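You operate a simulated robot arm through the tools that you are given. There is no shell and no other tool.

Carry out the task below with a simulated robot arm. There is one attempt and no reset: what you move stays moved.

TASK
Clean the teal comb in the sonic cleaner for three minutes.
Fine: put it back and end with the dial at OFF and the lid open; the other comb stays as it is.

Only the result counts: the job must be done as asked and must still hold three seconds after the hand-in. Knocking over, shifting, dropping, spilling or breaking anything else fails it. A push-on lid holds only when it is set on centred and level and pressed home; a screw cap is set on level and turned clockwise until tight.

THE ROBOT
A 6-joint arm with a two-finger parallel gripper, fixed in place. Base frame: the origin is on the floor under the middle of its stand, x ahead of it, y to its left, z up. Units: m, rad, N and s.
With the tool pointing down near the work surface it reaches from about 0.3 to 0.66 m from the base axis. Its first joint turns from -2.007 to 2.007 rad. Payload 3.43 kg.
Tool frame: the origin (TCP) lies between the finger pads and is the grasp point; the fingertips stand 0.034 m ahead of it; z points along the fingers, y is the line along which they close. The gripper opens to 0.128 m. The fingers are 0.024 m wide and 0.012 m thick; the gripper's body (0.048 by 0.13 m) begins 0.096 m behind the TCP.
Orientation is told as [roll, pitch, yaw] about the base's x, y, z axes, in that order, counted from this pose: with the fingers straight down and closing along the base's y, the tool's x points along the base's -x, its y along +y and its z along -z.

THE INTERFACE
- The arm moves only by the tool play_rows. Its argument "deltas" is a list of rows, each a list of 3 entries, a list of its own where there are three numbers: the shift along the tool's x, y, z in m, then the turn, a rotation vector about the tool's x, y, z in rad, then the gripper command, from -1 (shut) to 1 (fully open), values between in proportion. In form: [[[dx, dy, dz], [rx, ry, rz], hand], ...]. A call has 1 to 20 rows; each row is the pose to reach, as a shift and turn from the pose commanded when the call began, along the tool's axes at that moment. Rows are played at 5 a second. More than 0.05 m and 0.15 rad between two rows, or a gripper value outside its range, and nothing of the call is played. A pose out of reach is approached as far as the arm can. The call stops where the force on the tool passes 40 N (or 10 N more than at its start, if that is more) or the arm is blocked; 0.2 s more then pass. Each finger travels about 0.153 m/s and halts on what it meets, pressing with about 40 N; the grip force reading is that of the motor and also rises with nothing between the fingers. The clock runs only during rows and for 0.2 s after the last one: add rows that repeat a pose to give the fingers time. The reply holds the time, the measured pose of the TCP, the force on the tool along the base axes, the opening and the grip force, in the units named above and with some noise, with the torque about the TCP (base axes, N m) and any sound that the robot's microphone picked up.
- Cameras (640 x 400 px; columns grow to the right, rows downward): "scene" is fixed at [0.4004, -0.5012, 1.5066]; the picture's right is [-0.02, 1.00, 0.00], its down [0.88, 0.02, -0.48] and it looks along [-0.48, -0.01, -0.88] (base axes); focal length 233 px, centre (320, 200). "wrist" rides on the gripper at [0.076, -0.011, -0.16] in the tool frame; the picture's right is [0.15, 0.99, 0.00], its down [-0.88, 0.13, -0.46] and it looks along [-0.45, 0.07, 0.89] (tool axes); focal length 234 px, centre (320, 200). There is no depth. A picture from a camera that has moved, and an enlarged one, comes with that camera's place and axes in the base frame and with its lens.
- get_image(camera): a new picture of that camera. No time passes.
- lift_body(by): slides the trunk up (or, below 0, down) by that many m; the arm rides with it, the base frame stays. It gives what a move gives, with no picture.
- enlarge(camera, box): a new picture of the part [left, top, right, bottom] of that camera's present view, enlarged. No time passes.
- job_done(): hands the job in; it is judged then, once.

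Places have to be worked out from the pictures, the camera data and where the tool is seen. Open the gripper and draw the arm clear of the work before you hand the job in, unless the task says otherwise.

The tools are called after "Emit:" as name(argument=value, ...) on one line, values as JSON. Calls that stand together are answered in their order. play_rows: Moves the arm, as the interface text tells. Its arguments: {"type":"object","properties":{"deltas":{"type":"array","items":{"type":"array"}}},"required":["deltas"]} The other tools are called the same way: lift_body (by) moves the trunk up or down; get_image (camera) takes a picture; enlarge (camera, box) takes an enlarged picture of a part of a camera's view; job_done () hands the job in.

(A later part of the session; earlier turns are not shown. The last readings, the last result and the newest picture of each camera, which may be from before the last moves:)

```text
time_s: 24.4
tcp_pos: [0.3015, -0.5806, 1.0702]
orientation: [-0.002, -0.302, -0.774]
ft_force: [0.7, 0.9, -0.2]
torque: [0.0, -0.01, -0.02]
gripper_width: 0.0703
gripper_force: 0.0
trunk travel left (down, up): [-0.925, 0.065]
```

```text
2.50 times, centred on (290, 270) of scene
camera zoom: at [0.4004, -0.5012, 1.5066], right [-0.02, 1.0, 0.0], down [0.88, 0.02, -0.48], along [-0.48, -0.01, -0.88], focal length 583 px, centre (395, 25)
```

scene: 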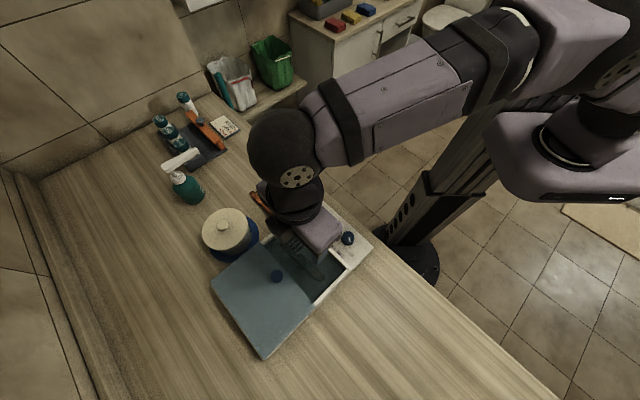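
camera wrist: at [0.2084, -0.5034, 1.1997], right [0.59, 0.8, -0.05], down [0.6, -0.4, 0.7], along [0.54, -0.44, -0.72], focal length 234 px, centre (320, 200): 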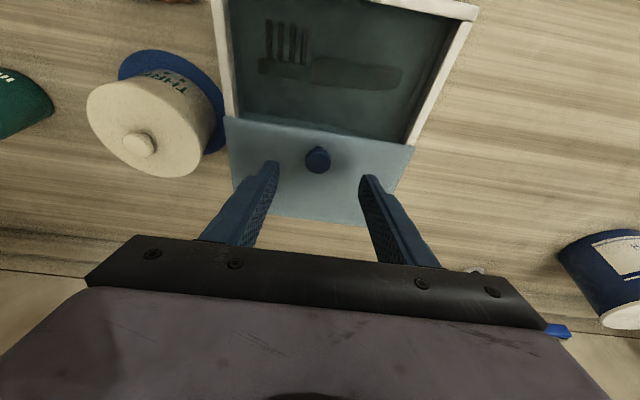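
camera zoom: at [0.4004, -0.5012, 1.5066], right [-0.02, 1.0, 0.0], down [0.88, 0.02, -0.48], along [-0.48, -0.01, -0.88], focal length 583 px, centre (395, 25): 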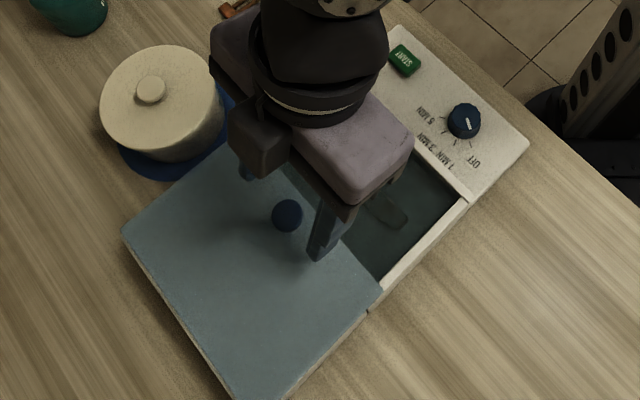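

The fingers straddle the knob, which lies ~4–8 mm outward of the TCP as planned. I descend vertically by 40 mm (tool-axis components 0.0118, 0.0382) in steps.

Emit:
play_rows(deltas=[[[0.003, -0.003, 0.0095], [0, 0, 0], 0.1], [[0.006, -0.003, 0.019], [0, 0, 0], 0.1], [[0.0085, -0.003, 0.0275], [0, 0, 0], 0.1], [[0.0105, -0.003, 0.034], [0, 0, 0], 0.1], [[0.0118, -0.003, 0.0382], [0, 0, 0], 0.1], [[0.0118, -0.003, 0.0382], [0, 0, 0], 0.1]])

Emit:
get_image(camera="wrist")

Emit:
enlarge(camera="scene", box=[230, 210, 340, 310])

```text
time_s: 25.8
tcp_pos: [0.2977, -0.5819, 1.0297]
orientation: [-0.002, -0.302, -0.775]
ft_force: [0.5, 0.6, 0.7]
torque: [0.01, -0.01, 0.04]
gripper_width: 0.0706
gripper_force: 0.0
trunk travel left (down, up): [-0.925, 0.065]
```

```text
taken
camera wrist: at [0.2059, -0.5058, 1.1594], right [0.59, 0.8, -0.05], down [0.6, -0.4, 0.7], along [0.54, -0.44, -0.72], focal length 234 px, centre (320, 200)
```

wrist: 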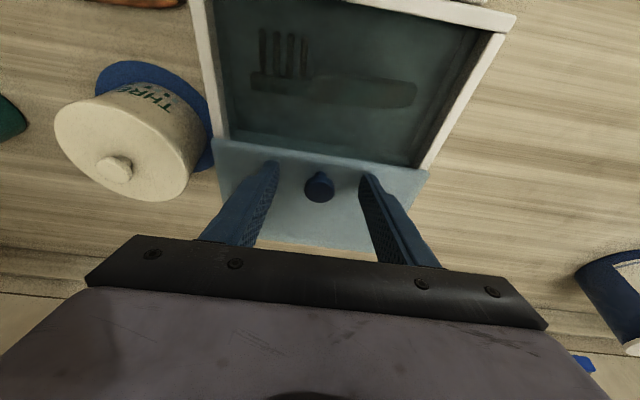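

```text
4.00 times, centred on (285, 260) of scene
camera zoom: at [0.4004, -0.5012, 1.5066], right [-0.02, 1.0, 0.0], down [0.88, 0.02, -0.48], along [-0.48, -0.01, -0.88], focal length 932 px, centre (460, -40)
```

zoom: 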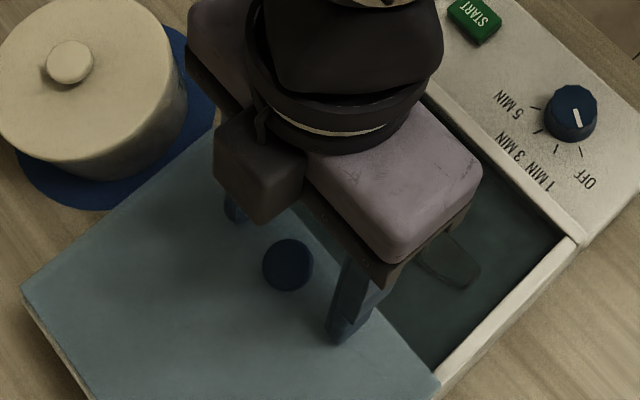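

The knob is centred between the fingers but ~7 mm inward of the finger centreline; I shift 6 mm toward the panel and close on the knob.

Emit:
play_rows(deltas=[[[0.0057, 0, -0.0018], [0, 0, 0], 0.1], [[0.0057, 0, -0.0018], [0, 0, 0], -0.3], [[0.0057, 0, -0.0018], [0, 0, 0], -0.55], [[0.0057, 0, -0.0018], [0, 0, 0], -0.8], [[0.0057, 0, -0.0018], [0, 0, 0], -1], [[0.0057, 0, -0.0018], [0, 0, 0], -1]])

Emit:
get_image(camera="wrist")

```text
time_s: 27.2
tcp_pos: [0.2956, -0.5777, 1.0298]
orientation: [-0.001, -0.301, -0.776]
ft_force: [4.2, 3.7, -1.5]
torque: [0.21, -0.45, 0.23]
gripper_width: 0.0252
gripper_force: 45.2
trunk travel left (down, up): [-0.925, 0.065]
```

```text
taken
camera wrist: at [0.2019, -0.5012, 1.1601], right [0.59, 0.8, -0.05], down [0.6, -0.4, 0.7], along [0.54, -0.44, -0.72], focal length 234 px, centre (320, 200)
```

wrist: 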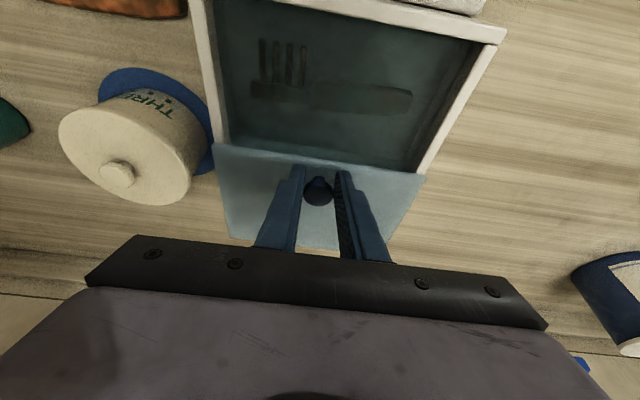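

Knob gripped (0.025 m). I slide the lid toward the panel along the horizontal, a first 3 cm as a test.

Emit:
play_rows(deltas=[[[0.0048, 0, -0.0015], [0, 0, 0], -1], [[0.0096, 0, -0.003], [0, 0, 0], -1], [[0.0143, 0, -0.0044], [0, 0, 0], -1], [[0.0191, 0, -0.0059], [0, 0, 0], -1], [[0.0239, 0, -0.0074], [0, 0, 0], -1], [[0.0287, 0, -0.0089], [0, 0, 0], -1], [[0.0287, 0, -0.0089], [0, 0, 0], -1]])

Emit:
get_image(camera="wrist")

Emit:
enlarge(camera="scene", box=[200, 190, 380, 360])

```text
time_s: 28.8
tcp_pos: [0.2727, -0.5563, 1.0307]
orientation: [-0.001, -0.3, -0.774]
ft_force: [7.9, 8.9, -1.5]
torque: [0.71, 0.09, 0.4]
gripper_width: 0.0256
gripper_force: 44.9
trunk travel left (down, up): [-0.925, 0.065]
```

```text
taken
camera wrist: at [0.1806, -0.4797, 1.1602], right [0.59, 0.8, -0.05], down [0.6, -0.4, 0.7], along [0.54, -0.44, -0.72], focal length 234 px, centre (320, 200)
```

wrist: 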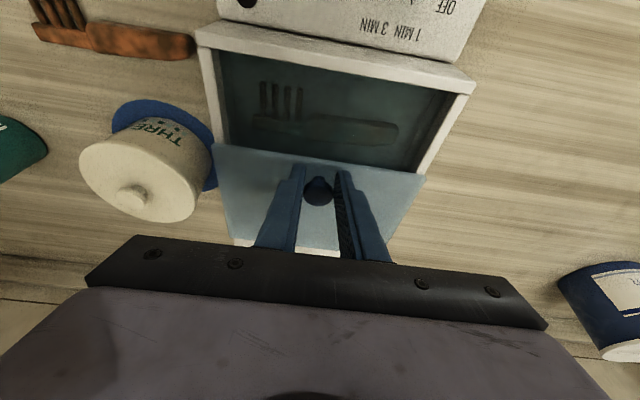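

```text
2.35 times, centred on (290, 275) of scene
camera zoom: at [0.4004, -0.5012, 1.5066], right [-0.02, 1.0, 0.0], down [0.88, 0.02, -0.48], along [-0.48, -0.01, -0.88], focal length 548 px, centre (391, 24)
```

zoom: 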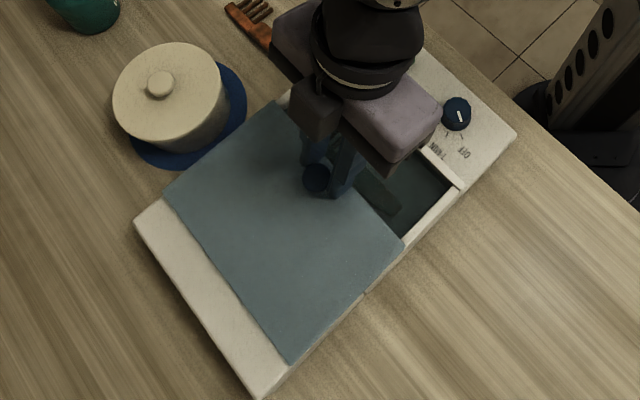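

The lid slides smoothly with the body under it. A ~10 N sideways force points along +y of the tool, so I let the path drift 2 mm that way and continue by 5 cm.

Emit:
play_rows(deltas=[[[0.0076, 0.0005, -0.0024], [0, 0, 0], -1], [[0.0153, 0.001, -0.0047], [0, 0, 0], -1], [[0.0229, 0.0015, -0.0071], [0, 0, 0], -1], [[0.0306, 0.002, -0.0095], [0, 0, 0], -1], [[0.0382, 0.002, -0.0118], [0, 0, 0], -1], [[0.0478, 0.002, -0.0148], [0, 0, 0], -1], [[0.0478, 0.002, -0.0148], [0, 0, 0], -1]])

Emit:
get_image(camera="wrist")

Emit:
enlarge(camera="scene", box=[200, 190, 380, 360])

```text
time_s: 30.4
tcp_pos: [0.2376, -0.5208, 1.0314]
orientation: [-0.003, -0.303, -0.774]
ft_force: [7.7, 8.1, -1.1]
torque: [0.01, -0.49, 0.33]
gripper_width: 0.0255
gripper_force: 44.1
trunk travel left (down, up): [-0.925, 0.065]
```

```text
taken
camera wrist: at [0.1456, -0.4445, 1.1601], right [0.59, 0.8, -0.05], down [0.6, -0.4, 0.7], along [0.54, -0.44, -0.72], focal length 234 px, centre (320, 200)
```

wrist: 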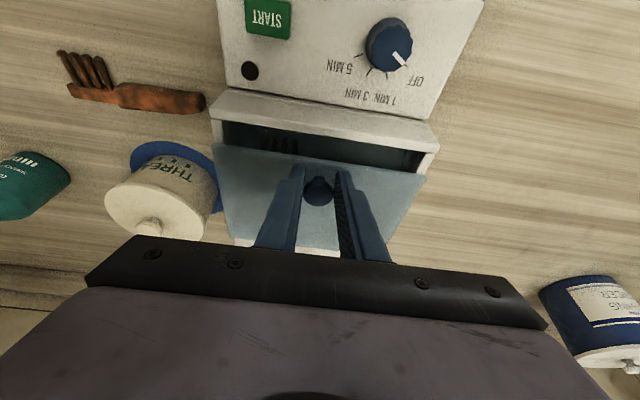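

```text
2.35 times, centred on (290, 275) of scene
camera zoom: at [0.4004, -0.5012, 1.5066], right [-0.02, 1.0, 0.0], down [0.88, 0.02, -0.48], along [-0.48, -0.01, -0.88], focal length 548 px, centre (391, 24)
```

zoom: 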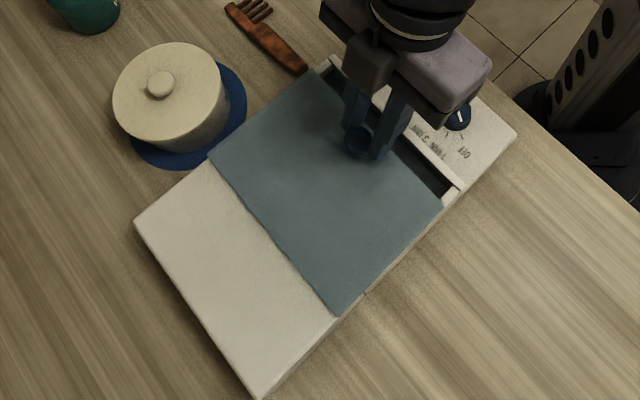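

About 2–2.5 cm of gap remains to the stop bar. I continue in slower 3 mm steps until the stop is felt.

Emit:
play_rows(deltas=[[[0.0038, 0.001, -0.0012], [0, 0, 0], -1], [[0.0076, 0.001, -0.0024], [0, 0, 0], -1], [[0.0115, 0.002, -0.0035], [0, 0, 0], -1], [[0.0153, 0.002, -0.0047], [0, 0, 0], -1], [[0.0181, 0.002, -0.0056], [0, 0, 0], -1], [[0.021, 0.002, -0.0065], [0, 0, 0], -1], [[0.0229, 0.002, -0.0071], [0, 0, 0], -1], [[0.0248, 0.002, -0.0077], [0, 0, 0], -1], [[0.0267, 0.002, -0.0083], [0, 0, 0], -1]])

Emit:
get_image(camera="wrist")

Emit:
enlarge(camera="scene", box=[220, 190, 380, 330])

```text
time_s: 32.4
tcp_pos: [0.2175, -0.5013, 1.0298]
orientation: [-0.003, -0.304, -0.774]
ft_force: [-3.1, -2.2, 6.8]
torque: [0.72, 0.59, 0.13]
gripper_width: 0.0257
gripper_force: 45.2
trunk travel left (down, up): [-0.925, 0.065]
```

```text
taken
camera wrist: at [0.1253, -0.4241, 1.1597], right [0.59, 0.8, -0.05], down [0.6, -0.4, 0.7], along [0.54, -0.44, -0.71], focal length 234 px, centre (320, 200)
```

wrist: 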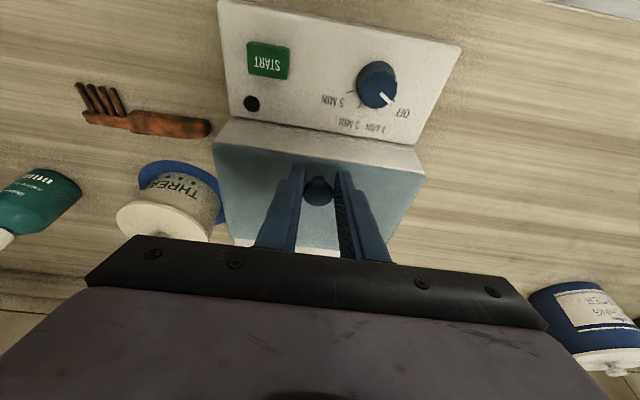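

```text
2.86 times, centred on (300, 260) of scene
camera zoom: at [0.4004, -0.5012, 1.5066], right [-0.02, 1.0, 0.0], down [0.88, 0.02, -0.48], along [-0.48, -0.01, -0.88], focal length 666 px, centre (377, 29)
```

zoom: 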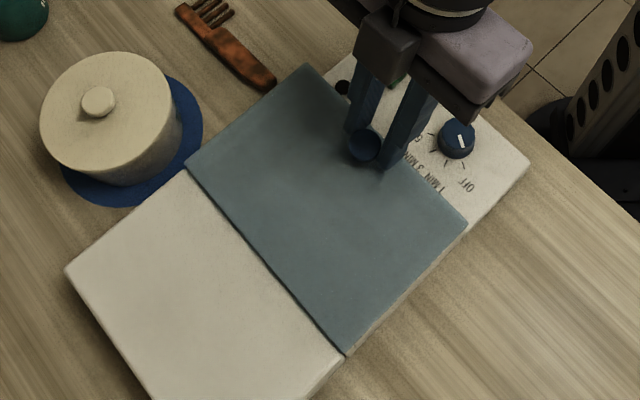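

The basin looks fully covered. I enlarge the boundary between lid and bar to see whether any gap remains.

Emit:
enlarge(camera="wrist", box=[200, 60, 450, 220])

Emit:
enlarge(camera="scene", box=[290, 200, 360, 270])

```text
2.50 times, centred on (325, 140) of wrist
camera zoom: at [0.1253, -0.4241, 1.1597], right [0.59, 0.8, -0.05], down [0.6, -0.4, 0.7], along [0.54, -0.44, -0.71], focal length 585 px, centre (308, 350)
```

zoom: 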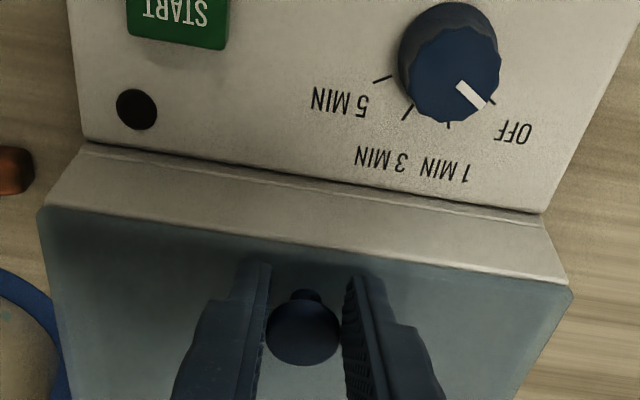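

```text
5.71 times, centred on (325, 235) of scene
camera zoom: at [0.4004, -0.5012, 1.5066], right [-0.02, 1.0, 0.0], down [0.88, 0.02, -0.48], along [-0.48, -0.01, -0.88], focal length 1332 px, centre (291, 0)
```

zoom: 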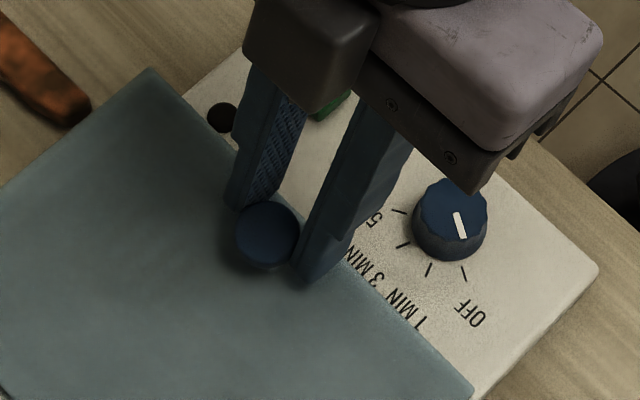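

No gap visible. I push a few more millimetres to confirm the lid is at its end stop.

Emit:
play_rows(deltas=[[[0.0019, 0, -0.0006], [0, 0, 0], -1], [[0.0038, 0, -0.0012], [0, 0, 0], -1], [[0.0057, 0, -0.0018], [0, 0, 0], -1], [[0.0076, 0, -0.0024], [0, 0, 0], -1], [[0.0076, 0, -0.0024], [0, 0, 0], -1]])

Emit:
enlarge(camera="wrist", box=[200, 60, 450, 220])

Emit:
enlarge(camera="scene", box=[220, 190, 380, 330])

```text
time_s: 33.6
tcp_pos: [0.2178, -0.4992, 1.0305]
orientation: [-0.007, -0.307, -0.776]
ft_force: [18.1, -14.1, 2.1]
torque: [-0.72, -1.63, 0.24]
gripper_width: 0.0255
gripper_force: 45.0
trunk travel left (down, up): [-0.925, 0.065]
```

```text
2.50 times, centred on (325, 140) of wrist
camera zoom: at [0.1247, -0.4226, 1.1593], right [0.59, 0.8, -0.05], down [0.59, -0.4, 0.7], along [0.54, -0.45, -0.71], focal length 585 px, centre (308, 350)
```

zoom: 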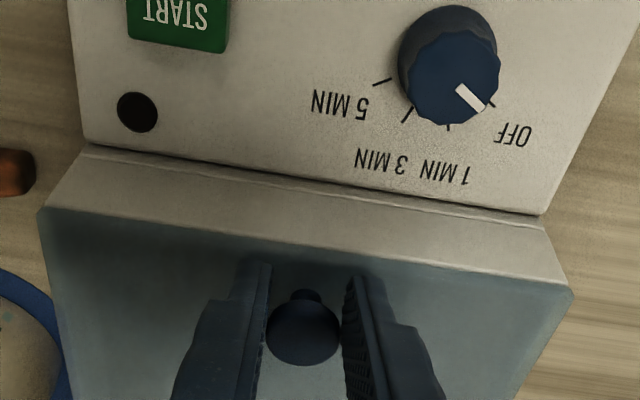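

```text
2.86 times, centred on (300, 260) of scene
camera zoom: at [0.4004, -0.5012, 1.5066], right [-0.02, 1.0, 0.0], down [0.88, 0.02, -0.48], along [-0.48, -0.01, -0.88], focal length 666 px, centre (377, 29)
```

zoom: 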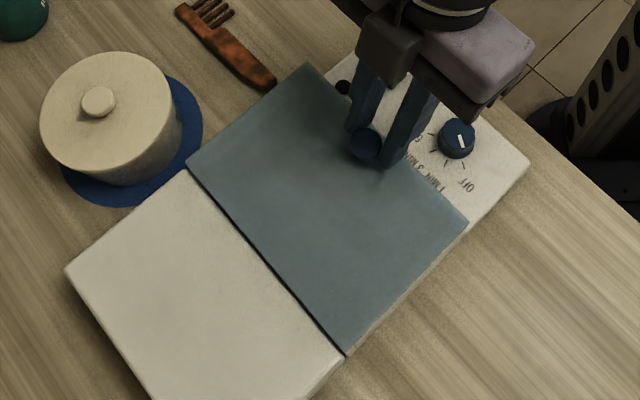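

The lid is against its stop (23 N resistance, no more travel): closed. I relax the push, open the fingers and rise straight up clear of the knob.

Emit:
play_rows(deltas=[[[-0.006, 0, 0.0018], [0, 0, 0], -1], [[-0.006, 0, 0.0018], [0, 0, 0], -0.2], [[-0.006, 0, 0.0018], [0, 0, 0], 0.1], [[-0.006, 0, 0.0018], [0, 0, 0], 0.1], [[-0.012, 0, -0.0175], [0, 0, 0], 0.1], [[-0.018, 0, -0.037], [0, 0, 0], 0.1], [[-0.024, 0, -0.056], [0, 0, 0], 0.1], [[-0.03, 0, -0.075], [0, 0, 0], 0.1], [[-0.03, 0, -0.075], [0, 0, 0], 0.1]])

Emit:
get_image(camera="wrist")

Emit:
get_image(camera="scene")

```text
time_s: 35.6
tcp_pos: [0.2171, -0.5018, 1.1145]
orientation: [-0.003, -0.302, -0.774]
ft_force: [-0.1, -0.2, 0.2]
torque: [-0.02, 0.02, -0.02]
gripper_width: 0.0706
gripper_force: 0.0
trunk travel left (down, up): [-0.925, 0.065]
```

```text
taken
camera wrist: at [0.124, -0.4246, 1.2426], right [0.59, 0.8, -0.05], down [0.6, -0.4, 0.7], along [0.54, -0.44, -0.72], focal length 234 px, centre (320, 200)
```

wrist: 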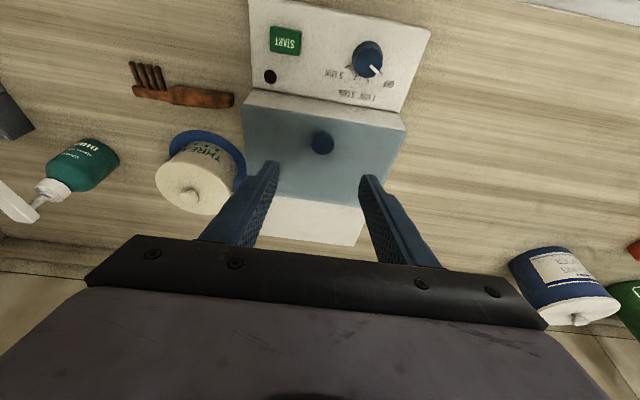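

```text
taken
```

scene: 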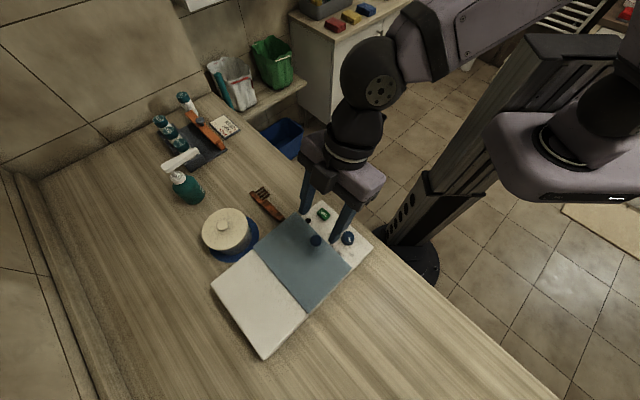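

The lid stays closed. Now the dial: I bring the tool upright again and move above the dial (~(0.198,-0.436)), and look closely at the panel.

Emit:
play_rows(deltas=[[[0.013, 0.007, 0.001], [0, 0.06, 0], 0.1], [[0.026, 0.014, 0.002], [0, 0.12, 0], 0.1], [[0.039, 0.02, 0.004], [0, 0.18, 0], 0.0], [[0.052, 0.027, 0.005], [0, 0.24, 0], -0.1], [[0.0645, 0.034, 0.006], [0, 0.302, 0], -0.2], [[0.0645, 0.034, 0.006], [0, 0.302, 0], -0.2]])

Emit:
get_image(camera="wrist")

Emit:
enlarge(camera="scene", box=[290, 190, 390, 280])

```text
time_s: 37.0
tcp_pos: [0.2007, -0.4336, 1.0872]
orientation: [-0.004, 0.002, -0.774]
ft_force: [-0.1, 0.2, 0.4]
torque: [0.0, 0.0, -0.01]
gripper_width: 0.0511
gripper_force: 0.0
trunk travel left (down, up): [-0.925, 0.065]
```

```text
taken
camera wrist: at [0.1387, -0.3882, 1.2459], right [0.59, 0.81, 0.0], down [0.72, -0.52, 0.45], along [0.37, -0.27, -0.89], focal length 234 px, centre (320, 200)
```

wrist: 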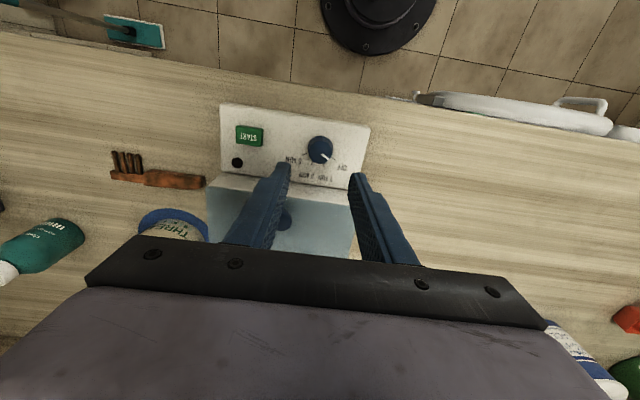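

```text
4.44 times, centred on (340, 235) of scene
camera zoom: at [0.4004, -0.5012, 1.5066], right [-0.02, 1.0, 0.0], down [0.88, 0.02, -0.48], along [-0.48, -0.01, -0.88], focal length 1036 px, centre (231, 44)
```

zoom: 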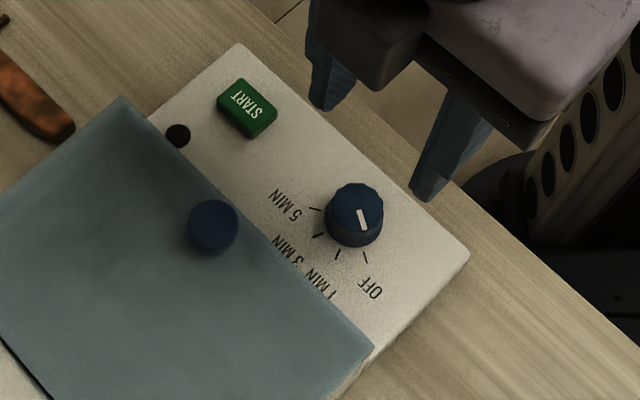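

The dial is in clear view; I enlarge it to fix its centre and pointer angle.

Emit:
enlarge(camera="wrist", box=[210, 90, 380, 200])

```text
3.64 times, centred on (295, 145) of wrist
camera zoom: at [0.1387, -0.3882, 1.2459], right [0.59, 0.81, 0.0], down [0.72, -0.52, 0.45], along [0.37, -0.27, -0.89], focal length 852 px, centre (411, 400)
```

zoom: 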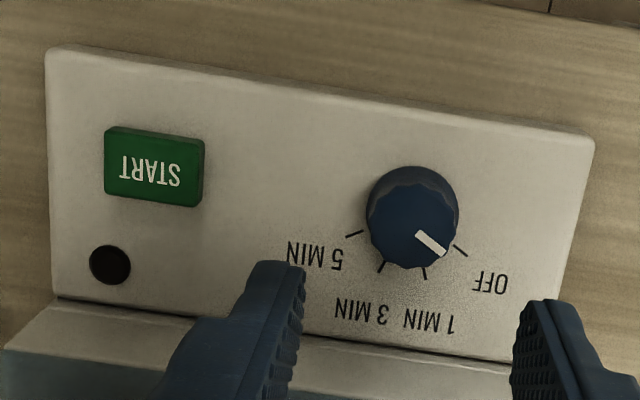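

Dial centre ≈ (0.202,-0.4345), pointer at OFF, ticks spaced ~41°, so OFF→3 MIN is about 1.42 rad clockwise from above. I pre-turn the gripper to yaw +0.75 so there's room to rotate clockwise.

Emit:
play_rows(deltas=[[[0, 0, 0], [0, 0, -0.1386], -0.2], [[0, 0, 0], [0, 0, -0.2772], -0.2], [[0, 0, 0], [0, 0, -0.4158], -0.2], [[0, 0, 0], [0, 0, -0.5544], -0.2], [[0, 0, 0], [0, 0, -0.693], -0.2], [[0, 0, 0], [0, 0, -0.8316], -0.2], [[0, 0, 0], [0, 0, -0.9702], -0.2], [[0, 0, 0], [0, 0, -1.1088], -0.2], [[0, 0, 0], [0, 0, -1.2474], -0.2], [[0, 0, 0], [0, 0, -1.386], -0.2], [[0, 0, 0], [0, 0, -1.524], -0.2], [[0, 0, 0], [0, 0, -1.524], -0.2]])

Emit:
get_image(camera="wrist")

Emit:
enlarge(camera="wrist", box=[220, 50, 390, 200])

```text
time_s: 39.6
tcp_pos: [0.1987, -0.4342, 1.0857]
orientation: [-0.001, 0.004, 0.751]
ft_force: [-0.2, -0.3, -0.1]
torque: [-0.03, -0.01, -0.04]
gripper_width: 0.0514
gripper_force: 0.0
trunk travel left (down, up): [-0.925, 0.065]
```

```text
taken
camera wrist: at [0.1517, -0.4931, 1.2456], right [-0.78, 0.62, 0.0], down [0.56, 0.7, 0.45], along [0.28, 0.35, -0.89], focal length 234 px, centre (320, 200)
```

wrist: 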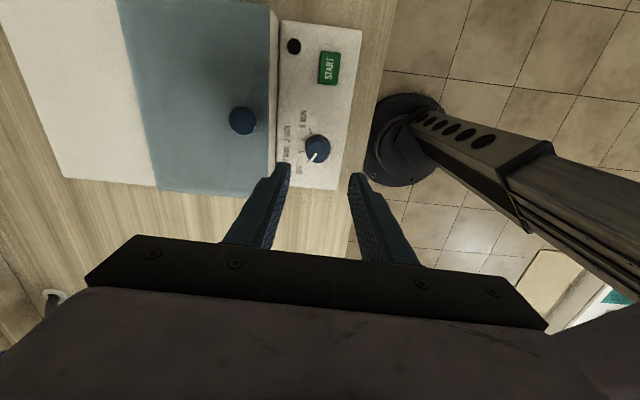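

```text
2.67 times, centred on (305, 125) of wrist
camera zoom: at [0.1517, -0.4931, 1.2456], right [-0.78, 0.62, 0.0], down [0.56, 0.7, 0.45], along [0.28, 0.35, -0.89], focal length 624 px, centre (360, 400)
```

zoom: 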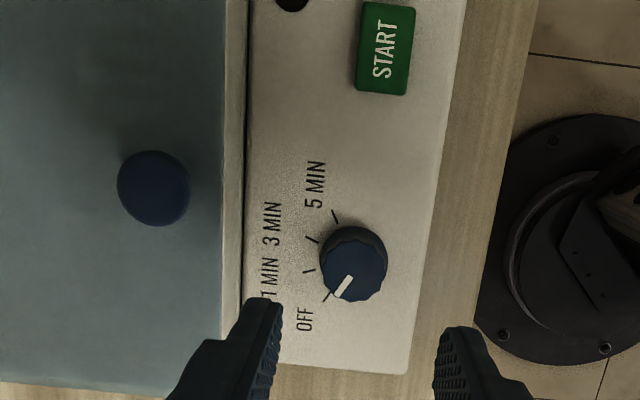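

The dial is within 2 mm of the tool axis. I descend around it to TCP z≈0.98 with the fingers 5 cm apart, slowing at the end.

Emit:
play_rows(deltas=[[[-0.002, -0.002, 0.02], [0, 0, 0], -0.2], [[-0.002, -0.002, 0.04], [0, 0, 0], -0.2], [[-0.002, -0.002, 0.06], [0, 0, 0], -0.2], [[-0.002, -0.002, 0.08], [0, 0, 0], -0.2], [[-0.002, -0.002, 0.092], [0, 0, 0], -0.2], [[-0.002, -0.002, 0.1], [0, 0, 0], -0.2], [[-0.002, -0.002, 0.104], [0, 0, 0], -0.2], [[-0.002, -0.002, 0.104], [0, 0, 0], -0.2]])

Emit:
get_image(camera="wrist")

Emit:
enlarge(camera="scene", box=[300, 190, 390, 270])

```text
time_s: 41.4
tcp_pos: [0.2026, -0.4357, 0.981]
orientation: [0.0, 0.003, 0.75]
ft_force: [0.2, -0.2, -0.1]
torque: [-0.01, 0.0, -0.04]
gripper_width: 0.0515
gripper_force: 0.2
trunk travel left (down, up): [-0.925, 0.065]
```

```text
taken
camera wrist: at [0.1555, -0.4938, 1.1412], right [-0.78, 0.63, 0.0], down [0.56, 0.7, 0.45], along [0.28, 0.35, -0.89], focal length 234 px, centre (320, 200)
```

wrist: 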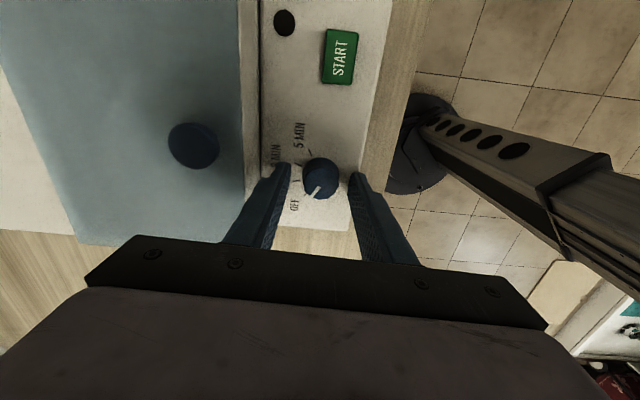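

```text
5.00 times, centred on (345, 230) of scene
camera zoom: at [0.4004, -0.5012, 1.5066], right [-0.02, 1.0, 0.0], down [0.88, 0.02, -0.48], along [-0.48, -0.01, -0.88], focal length 1165 px, centre (195, 50)
```

zoom: 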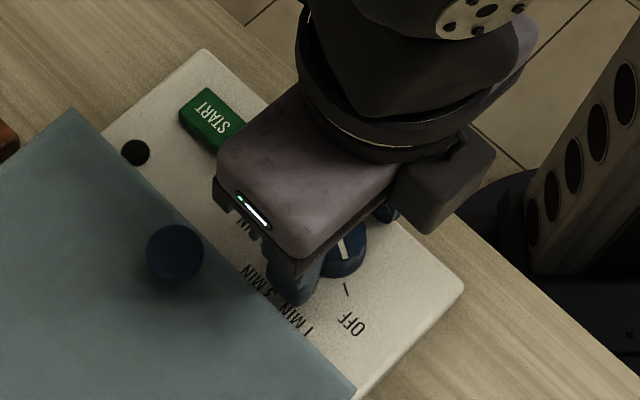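

No contact yet. I enlarge to see how the dial sits between the fingertips before lowering the last few millimetres.

Emit:
enlarge(camera="wrist", box=[240, 120, 400, 240])

```text
3.33 times, centred on (320, 180) of wrist
camera zoom: at [0.1555, -0.4938, 1.1412], right [-0.78, 0.63, 0.0], down [0.56, 0.7, 0.45], along [0.28, 0.35, -0.89], focal length 781 px, centre (320, 267)
```

zoom: 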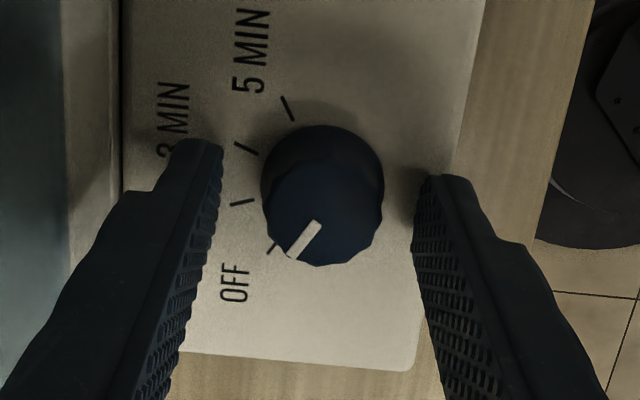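

The dial is centred between the fingers and overlaps 10 mm. I lower 3 mm more and close on it.

Emit:
play_rows(deltas=[[[0, 0.0015, 0.003], [0, 0, 0], -0.2], [[0, 0.0015, 0.003], [0, 0, 0], -0.35], [[0, 0.0015, 0.003], [0, 0, 0], -0.5], [[0, 0.0015, 0.003], [0, 0, 0], -0.7], [[0, 0.0015, 0.003], [0, 0, 0], -1], [[0, 0.0015, 0.003], [0, 0, 0], -1]])

Emit:
enlarge(camera="wrist", box=[240, 120, 400, 240])

```text
time_s: 42.8
tcp_pos: [0.2018, -0.4348, 0.9795]
orientation: [-0.003, 0.004, 0.748]
ft_force: [3.1, -5.6, 2.5]
torque: [0.06, 0.34, 0.03]
gripper_width: 0.0296
gripper_force: 45.4
trunk travel left (down, up): [-0.925, 0.065]
```

```text
3.33 times, centred on (320, 180) of wrist
camera zoom: at [0.155, -0.4934, 1.1387], right [-0.78, 0.62, 0.0], down [0.56, 0.7, 0.45], along [0.28, 0.35, -0.89], focal length 781 px, centre (320, 267)
```

zoom: 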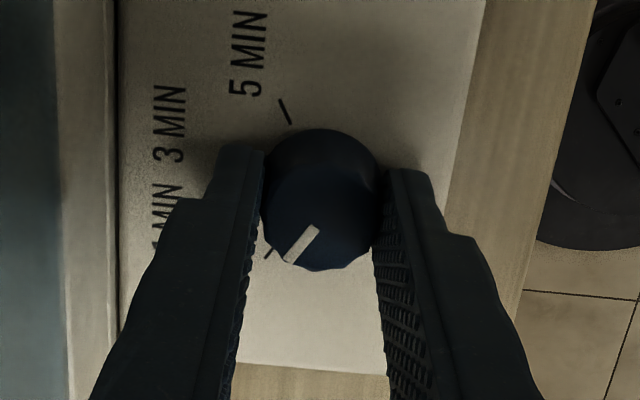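

Dial gripped (0.0296 m). I turn it clockwise (seen from above) by 1.40 rad toward 3 MIN.

Emit:
play_rows(deltas=[[[0, 0, 0], [0, 0, 0.1], -1], [[0, 0, 0], [0, 0, 0.2], -1], [[0, 0, 0], [0, 0, 0.3], -1], [[0, 0, 0], [0, 0, 0.4], -1], [[0, 0, 0], [0, 0, 0.5], -1], [[0, 0, 0], [0, 0, 0.6], -1], [[0, 0, 0], [0, 0, 0.7], -1], [[0, 0, 0], [0, 0, 0.8], -1], [[0, 0, 0], [0, 0, 0.9], -1], [[0, 0, 0], [0, 0, 1.0], -1], [[0, 0, 0], [0, 0, 1.1], -1], [[0, 0, 0], [0, 0, 1.2], -1], [[0, 0, 0], [0, 0, 1.3], -1], [[0, 0, 0], [0, 0, 1.4], -1], [[0, 0, 0], [0, 0, 1.4], -1]])

Emit:
enlarge(camera="wrist", box=[240, 120, 400, 240])

Emit:
enlarge(camera="scene", box=[300, 190, 390, 270])

```text
time_s: 46.0
tcp_pos: [0.2021, -0.4351, 0.9805]
orientation: [-0.004, -0.002, -0.653]
ft_force: [8.0, -11.2, 15.1]
torque: [0.69, 0.04, -0.02]
gripper_width: 0.0296
gripper_force: 45.1
trunk travel left (down, up): [-0.925, 0.065]
```

```text
3.33 times, centred on (320, 180) of wrist
camera zoom: at [0.1357, -0.3967, 1.1382], right [0.48, 0.87, 0.0], down [0.78, -0.43, 0.46], along [0.4, -0.23, -0.89], focal length 781 px, centre (320, 267)
```

zoom: 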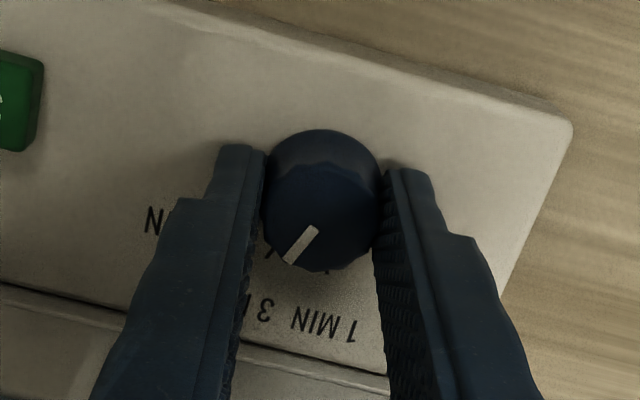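

```text
5.00 times, centred on (345, 230) of scene
camera zoom: at [0.4004, -0.5012, 1.5066], right [-0.02, 1.0, 0.0], down [0.88, 0.02, -0.48], along [-0.48, -0.01, -0.88], focal length 1165 px, centre (195, 50)
```

zoom: 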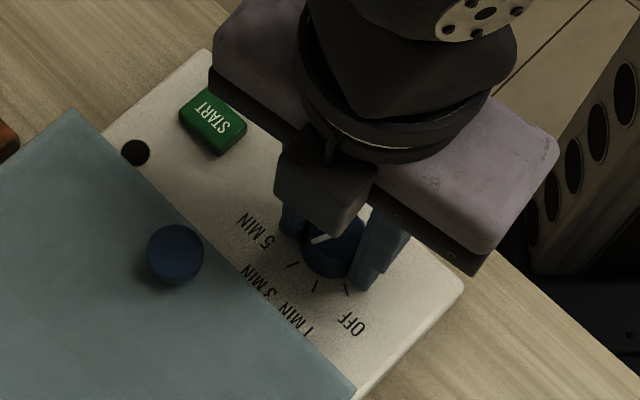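

The pointer now lies at about −66°, on the 3 MIN tick. I open the fingers and rise to check the dial setting freely.

Emit:
play_rows(deltas=[[[0, 0, 0], [0, 0, 0], -0.5], [[0, 0, 0], [0, 0, 0], -0.2], [[0, 0, -0.01], [0, 0, 0], -0.2], [[0, 0, -0.03], [0, 0, 0], -0.2], [[0, 0, -0.06], [0, 0, 0], -0.2], [[0, 0, -0.08], [0, 0, 0], -0.2], [[0, 0, -0.08], [0, 0, 0], -0.2]])

Emit:
enlarge(camera="wrist", box=[200, 90, 400, 200])

Emit:
enlarge(camera="scene", box=[300, 190, 390, 270])

```text
time_s: 47.6
tcp_pos: [0.1998, -0.4332, 1.0598]
orientation: [-0.002, 0.002, -0.652]
ft_force: [-0.7, 0.2, 0.7]
torque: [-0.01, 0.02, 0.01]
gripper_width: 0.0513
gripper_force: 0.0
trunk travel left (down, up): [-0.925, 0.065]
```

```text
3.20 times, centred on (300, 145) of wrist
camera zoom: at [0.1333, -0.3955, 1.2188], right [0.48, 0.88, 0.0], down [0.78, -0.43, 0.45], along [0.4, -0.22, -0.89], focal length 749 px, centre (384, 376)
```

zoom: 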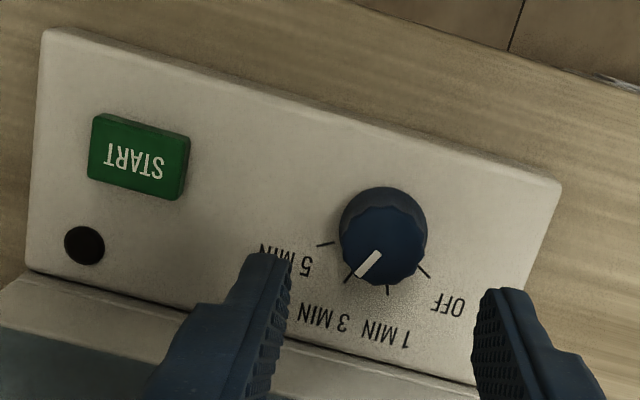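

```text
5.00 times, centred on (345, 230) of scene
camera zoom: at [0.4004, -0.5012, 1.5066], right [-0.02, 1.0, 0.0], down [0.88, 0.02, -0.48], along [-0.48, -0.01, -0.88], focal length 1165 px, centre (195, 50)
```

zoom: 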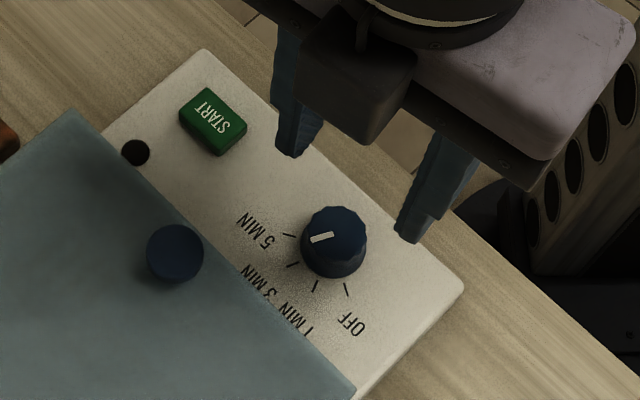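

Dial reads 3 MIN (pointer −65°, tick ≈ −64°). START is at about (0.136,-0.4965); I close the fingers and move above it, aligned with the panel.

Emit:
play_rows(deltas=[[[0, 0, -0.01], [0, 0, 0.03], -0.6], [[0.003, -0.022, -0.01], [0, 0, 0.06], -1], [[0.006, -0.045, -0.01], [0, 0, 0.09], -1], [[0.009, -0.067, 0.0], [0, 0, 0.123], -1], [[0.0123, -0.089, 0.02], [0, 0, 0.123], -1], [[0.0123, -0.089, 0.04], [0, 0, 0.123], -1], [[0.0123, -0.089, 0.04], [0, 0, 0.123], -1]])

Emit:
get_image(camera="wrist")

Emit:
enlarge(camera="wrist", box=[240, 90, 400, 210])

Emit:
enlarge(camera="scene", box=[270, 170, 380, 270])

```text
time_s: 49.2
tcp_pos: [0.1366, -0.4953, 1.0191]
orientation: [-0.001, 0.0, -0.774]
ft_force: [1.1, -0.2, -0.6]
torque: [0.01, -0.03, 0.0]
gripper_width: 0.0
gripper_force: 33.1
trunk travel left (down, up): [-0.925, 0.065]
```

```text
taken
camera wrist: at [0.0747, -0.4508, 1.1791], right [0.59, 0.81, 0.0], down [0.72, -0.52, 0.46], along [0.37, -0.27, -0.89], focal length 234 px, centre (320, 200)
```

wrist: 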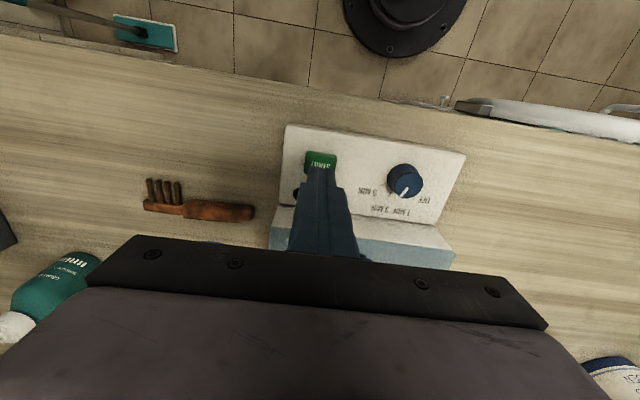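

```text
3.33 times, centred on (320, 150) of wrist
camera zoom: at [0.0747, -0.4508, 1.1791], right [0.59, 0.81, 0.0], down [0.72, -0.52, 0.46], along [0.37, -0.27, -0.89], focal length 781 px, centre (320, 367)
```

zoom: 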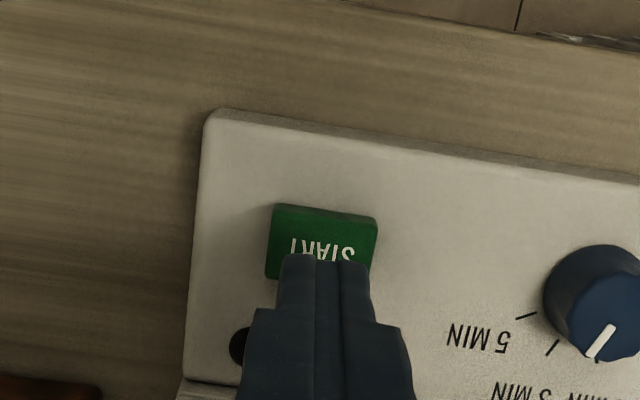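

```text
4.00 times, centred on (325, 220) of scene
camera zoom: at [0.4004, -0.5012, 1.5066], right [-0.02, 1.0, 0.0], down [0.88, 0.02, -0.48], along [-0.48, -0.01, -0.88], focal length 932 px, centre (300, 120)
```

zoom: 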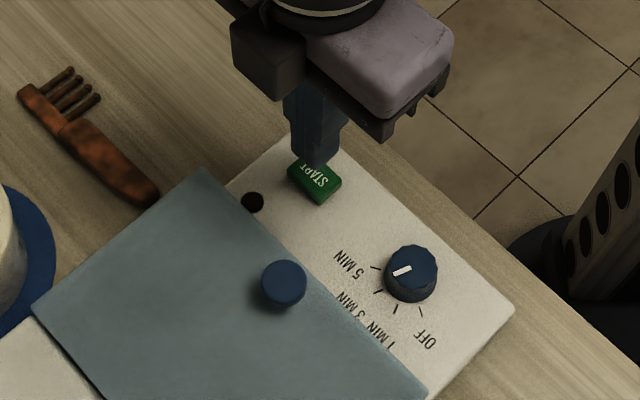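

Fingertips are centred on START. I press down in small steps and listen for the response.

Emit:
play_rows(deltas=[[[0, 0.0015, 0.018], [0, 0, 0], -1], [[0, 0.0015, 0.03], [0, 0, 0], -1], [[0, 0.0015, 0.034], [0, 0, 0], -1], [[0, 0.0015, 0.036], [0, 0, 0], -1], [[0, 0.0015, 0.038], [0, 0, 0], -1], [[0, 0.0015, 0.04], [0, 0, 0], -1], [[0, 0.0015, 0.04], [0, 0, 0], -1]])

Emit:
enlarge(camera="scene", box=[270, 170, 380, 270])

```text
time_s: 50.8
tcp_pos: [0.1388, -0.495, 0.9821]
orientation: [-0.006, -0.005, -0.774]
ft_force: [1.7, -4.0, 20.9]
torque: [-0.09, -0.02, -0.01]
gripper_width: 0.0
gripper_force: 32.7
trunk travel left (down, up): [-0.925, 0.065]
heard: click
```

```text
4.00 times, centred on (325, 220) of scene
camera zoom: at [0.4004, -0.5012, 1.5066], right [-0.02, 1.0, 0.0], down [0.88, 0.02, -0.48], along [-0.48, -0.01, -0.88], focal length 932 px, centre (300, 120)
```

zoom: 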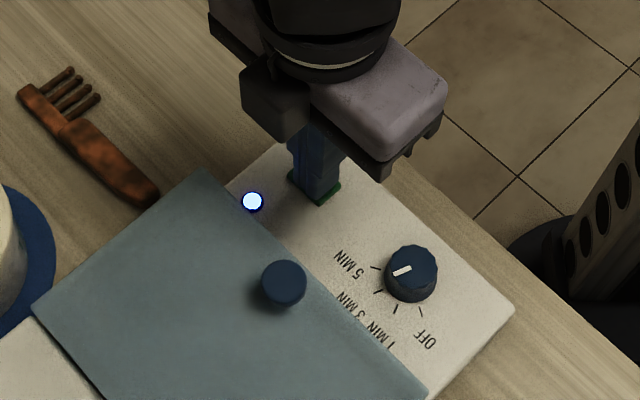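

Click heard and the indicator lamp is lit: the cleaner is running since t≈50 s. I rise gently off the button and wait clear of it.

Emit:
play_rows(deltas=[[[0, 0, -0.01], [0, 0, 0], -1], [[0, 0, -0.03], [0, 0, 0], -1], [[0, 0, -0.06], [0, 0, 0], -1], [[0, 0, -0.1], [0, 0, 0], -1], [[0, 0, -0.1], [0, 0, 0], -1], [[0, 0, -0.1], [0, 0, 0], -1], [[0, 0, -0.1], [0, 0, 0], -1], [[0, 0, -0.1], [0, 0, 0], -1], [[0, 0, -0.1], [0, 0, 0], -1], [[0, 0, -0.1], [0, 0, 0], -1], [[0, 0, -0.1], [0, 0, 0], -1], [[0, 0, -0.1], [0, 0, 0], -1], [[0, 0, -0.1], [0, 0, 0], -1], [[0, 0, -0.1], [0, 0, 0], -1], [[0, 0, -0.1], [0, 0, 0], -1], [[0, 0, -0.1], [0, 0, 0], -1], [[0, 0, -0.1], [0, 0, 0], -1], [[0, 0, -0.1], [0, 0, 0], -1], [[0, 0, -0.1], [0, 0, 0], -1], [[0, 0, -0.1], [0, 0, 0], -1]])

Emit:
enlarge(camera="scene", box=[270, 170, 380, 270])

```text
time_s: 55.0
tcp_pos: [0.1368, -0.4916, 1.0809]
orientation: [-0.002, 0.0, -0.775]
ft_force: [-0.9, 0.1, 0.4]
torque: [0.03, -0.01, -0.01]
gripper_width: 0.0
gripper_force: 33.3
trunk travel left (down, up): [-0.925, 0.065]
```

```text
4.00 times, centred on (325, 220) of scene
camera zoom: at [0.4004, -0.5012, 1.5066], right [-0.02, 1.0, 0.0], down [0.88, 0.02, -0.48], along [-0.48, -0.01, -0.88], focal length 932 px, centre (300, 120)
```

zoom: 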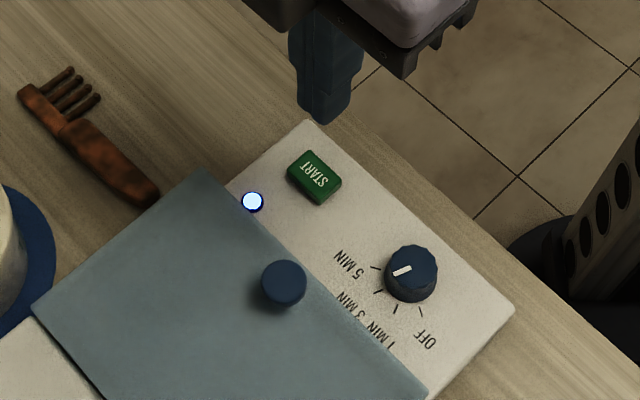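

The lamp stays on. While it runs I move to a waiting spot above the dial with open fingers (yaw −0.652), ready to turn it back afterwards.

Emit:
play_rows(deltas=[[[-0.001, 0.015, 0.0], [0, 0, -0.03], -0.6], [[-0.003, 0.035, 0.0], [0, 0, -0.06], -0.2], [[-0.005, 0.06, 0.0], [0, 0, -0.1], -0.2], [[-0.0065, 0.0862, 0.0], [0, 0, -0.123], -0.2], [[-0.0065, 0.0862, 0.0], [0, 0, -0.123], -0.2], [[-0.0065, 0.0862, 0.0], [0, 0, -0.123], -0.2], [[-0.0065, 0.0862, 0.0], [0, 0, -0.123], -0.2], [[-0.0065, 0.0862, 0.0], [0, 0, -0.123], -0.2], [[-0.0065, 0.0862, 0.0], [0, 0, -0.123], -0.2], [[-0.0065, 0.0862, 0.0], [0, 0, -0.123], -0.2], [[-0.0065, 0.0862, 0.0], [0, 0, -0.123], -0.2], [[-0.0065, 0.0862, 0.0], [0, 0, -0.123], -0.2], [[-0.0065, 0.0862, 0.0], [0, 0, -0.123], -0.2], [[-0.0065, 0.0862, 0.0], [0, 0, -0.123], -0.2], [[-0.0065, 0.0862, 0.0], [0, 0, -0.123], -0.2], [[-0.0065, 0.0862, 0.0], [0, 0, -0.123], -0.2], [[-0.0065, 0.0862, 0.0], [0, 0, -0.123], -0.2], [[-0.0065, 0.0862, 0.0], [0, 0, -0.123], -0.2], [[-0.0065, 0.0862, 0.0], [0, 0, -0.123], -0.2], [[-0.0065, 0.0862, 0.0], [0, 0, -0.123], -0.2]])

Emit:
enlarge(camera="scene", box=[270, 170, 380, 270])

Emit:
enlarge(camera="wrist", box=[180, 80, 400, 220])

```text
time_s: 59.2
tcp_pos: [0.2029, -0.4358, 1.0807]
orientation: [-0.002, 0.0, -0.65]
ft_force: [-0.3, 0.6, 0.0]
torque: [-0.04, 0.0, -0.03]
gripper_width: 0.0511
gripper_force: 0.0
trunk travel left (down, up): [-0.925, 0.065]
```

```text
4.00 times, centred on (325, 220) of scene
camera zoom: at [0.4004, -0.5012, 1.5066], right [-0.02, 1.0, 0.0], down [0.88, 0.02, -0.48], along [-0.48, -0.01, -0.88], focal length 932 px, centre (300, 120)
```

zoom: 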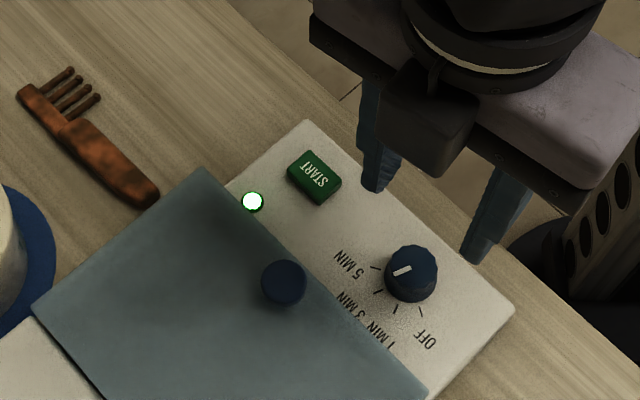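

```text
2.86 times, centred on (290, 150) of wrist
camera zoom: at [0.1355, -0.3986, 1.2408], right [0.48, 0.88, 0.0], down [0.78, -0.43, 0.45], along [0.4, -0.22, -0.89], focal length 669 px, centre (406, 343)
```

zoom: 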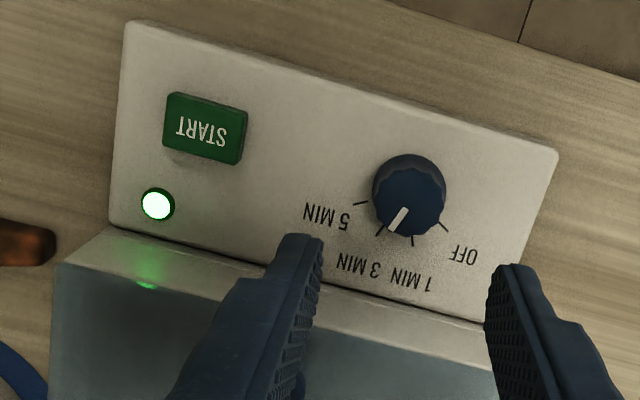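

The lamp changed from blue to green at some point after t≈55 s, which suggests the cycle is finished. I wait a few more seconds to see whether it stays that way.

Emit:
play_rows(deltas=[[[0, 0, 0], [0, 0, 0], -0.2], [[0, 0, 0], [0, 0, 0], -0.2], [[0, 0, 0], [0, 0, 0], -0.2], [[0, 0, 0], [0, 0, 0], -0.2], [[0, 0, 0], [0, 0, 0], -0.2], [[0, 0, 0], [0, 0, 0], -0.2], [[0, 0, 0], [0, 0, 0], -0.2], [[0, 0, 0], [0, 0, 0], -0.2], [[0, 0, 0], [0, 0, 0], -0.2], [[0, 0, 0], [0, 0, 0], -0.2], [[0, 0, 0], [0, 0, 0], -0.2], [[0, 0, 0], [0, 0, 0], -0.2], [[0, 0, 0], [0, 0, 0], -0.2], [[0, 0, 0], [0, 0, 0], -0.2], [[0, 0, 0], [0, 0, 0], -0.2], [[0, 0, 0], [0, 0, 0], -0.2], [[0, 0, 0], [0, 0, 0], -0.2], [[0, 0, 0], [0, 0, 0], -0.2], [[0, 0, 0], [0, 0, 0], -0.2], [[0, 0, 0], [0, 0, 0], -0.2]])

Emit:
enlarge(camera="wrist", box=[180, 80, 400, 220])

```text
time_s: 63.4
tcp_pos: [0.2023, -0.4368, 1.082]
orientation: [-0.002, 0.0, -0.65]
ft_force: [-0.4, 0.0, 0.5]
torque: [0.01, 0.01, 0.01]
gripper_width: 0.0512
gripper_force: 0.2
trunk travel left (down, up): [-0.925, 0.065]
```

```text
2.86 times, centred on (290, 150) of wrist
camera zoom: at [0.1355, -0.3986, 1.2408], right [0.48, 0.88, 0.0], down [0.78, -0.43, 0.45], along [0.4, -0.22, -0.89], focal length 669 px, centre (406, 343)
```

zoom: 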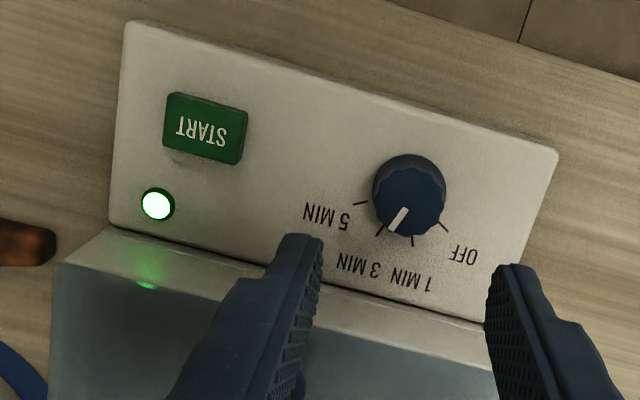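

The lamp stays steadily green: cycle complete. I lower the open fingers around the dial and grip it to turn it back to OFF.

Emit:
play_rows(deltas=[[[0, 0.0015, 0.02], [0, 0, 0], -0.2], [[0, 0.0015, 0.04], [0, 0, 0], -0.2], [[0, 0.0015, 0.06], [0, 0, 0], -0.2], [[0, 0.0015, 0.08], [0, 0, 0], -0.2], [[0, 0.0015, 0.092], [0, 0, 0], -0.2], [[0, 0.0015, 0.1], [0, 0, 0], -0.2], [[0, 0.0015, 0.1], [0, 0, 0], -0.35], [[0, 0.0015, 0.1], [0, 0, 0], -0.5], [[0, 0.0015, 0.1], [0, 0, 0], -0.7], [[0, 0.0015, 0.1], [0, 0, 0], -1], [[0, 0.0015, 0.1], [0, 0, 0], -1]])

Emit:
enlarge(camera="wrist", box=[240, 120, 400, 240])

```text
time_s: 65.8
tcp_pos: [0.2049, -0.4378, 0.9787]
orientation: [-0.002, 0.002, -0.65]
ft_force: [-0.8, -1.4, -0.2]
torque: [0.26, -0.5, 0.01]
gripper_width: 0.0296
gripper_force: 44.8
trunk travel left (down, up): [-0.925, 0.065]
```

```text
3.33 times, centred on (320, 180) of wrist
camera zoom: at [0.1388, -0.3998, 1.1383], right [0.48, 0.88, 0.0], down [0.78, -0.43, 0.46], along [0.4, -0.22, -0.89], focal length 781 px, centre (320, 267)
```

zoom: 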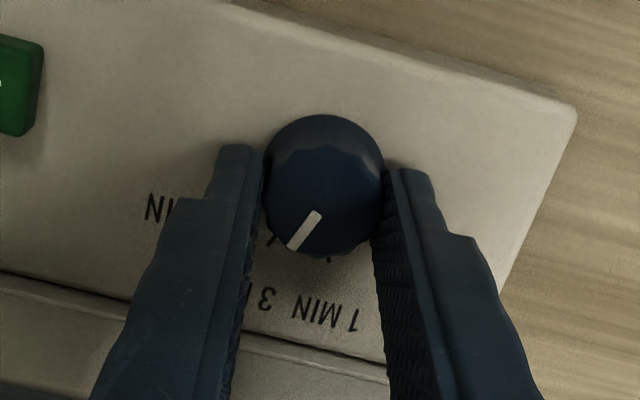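

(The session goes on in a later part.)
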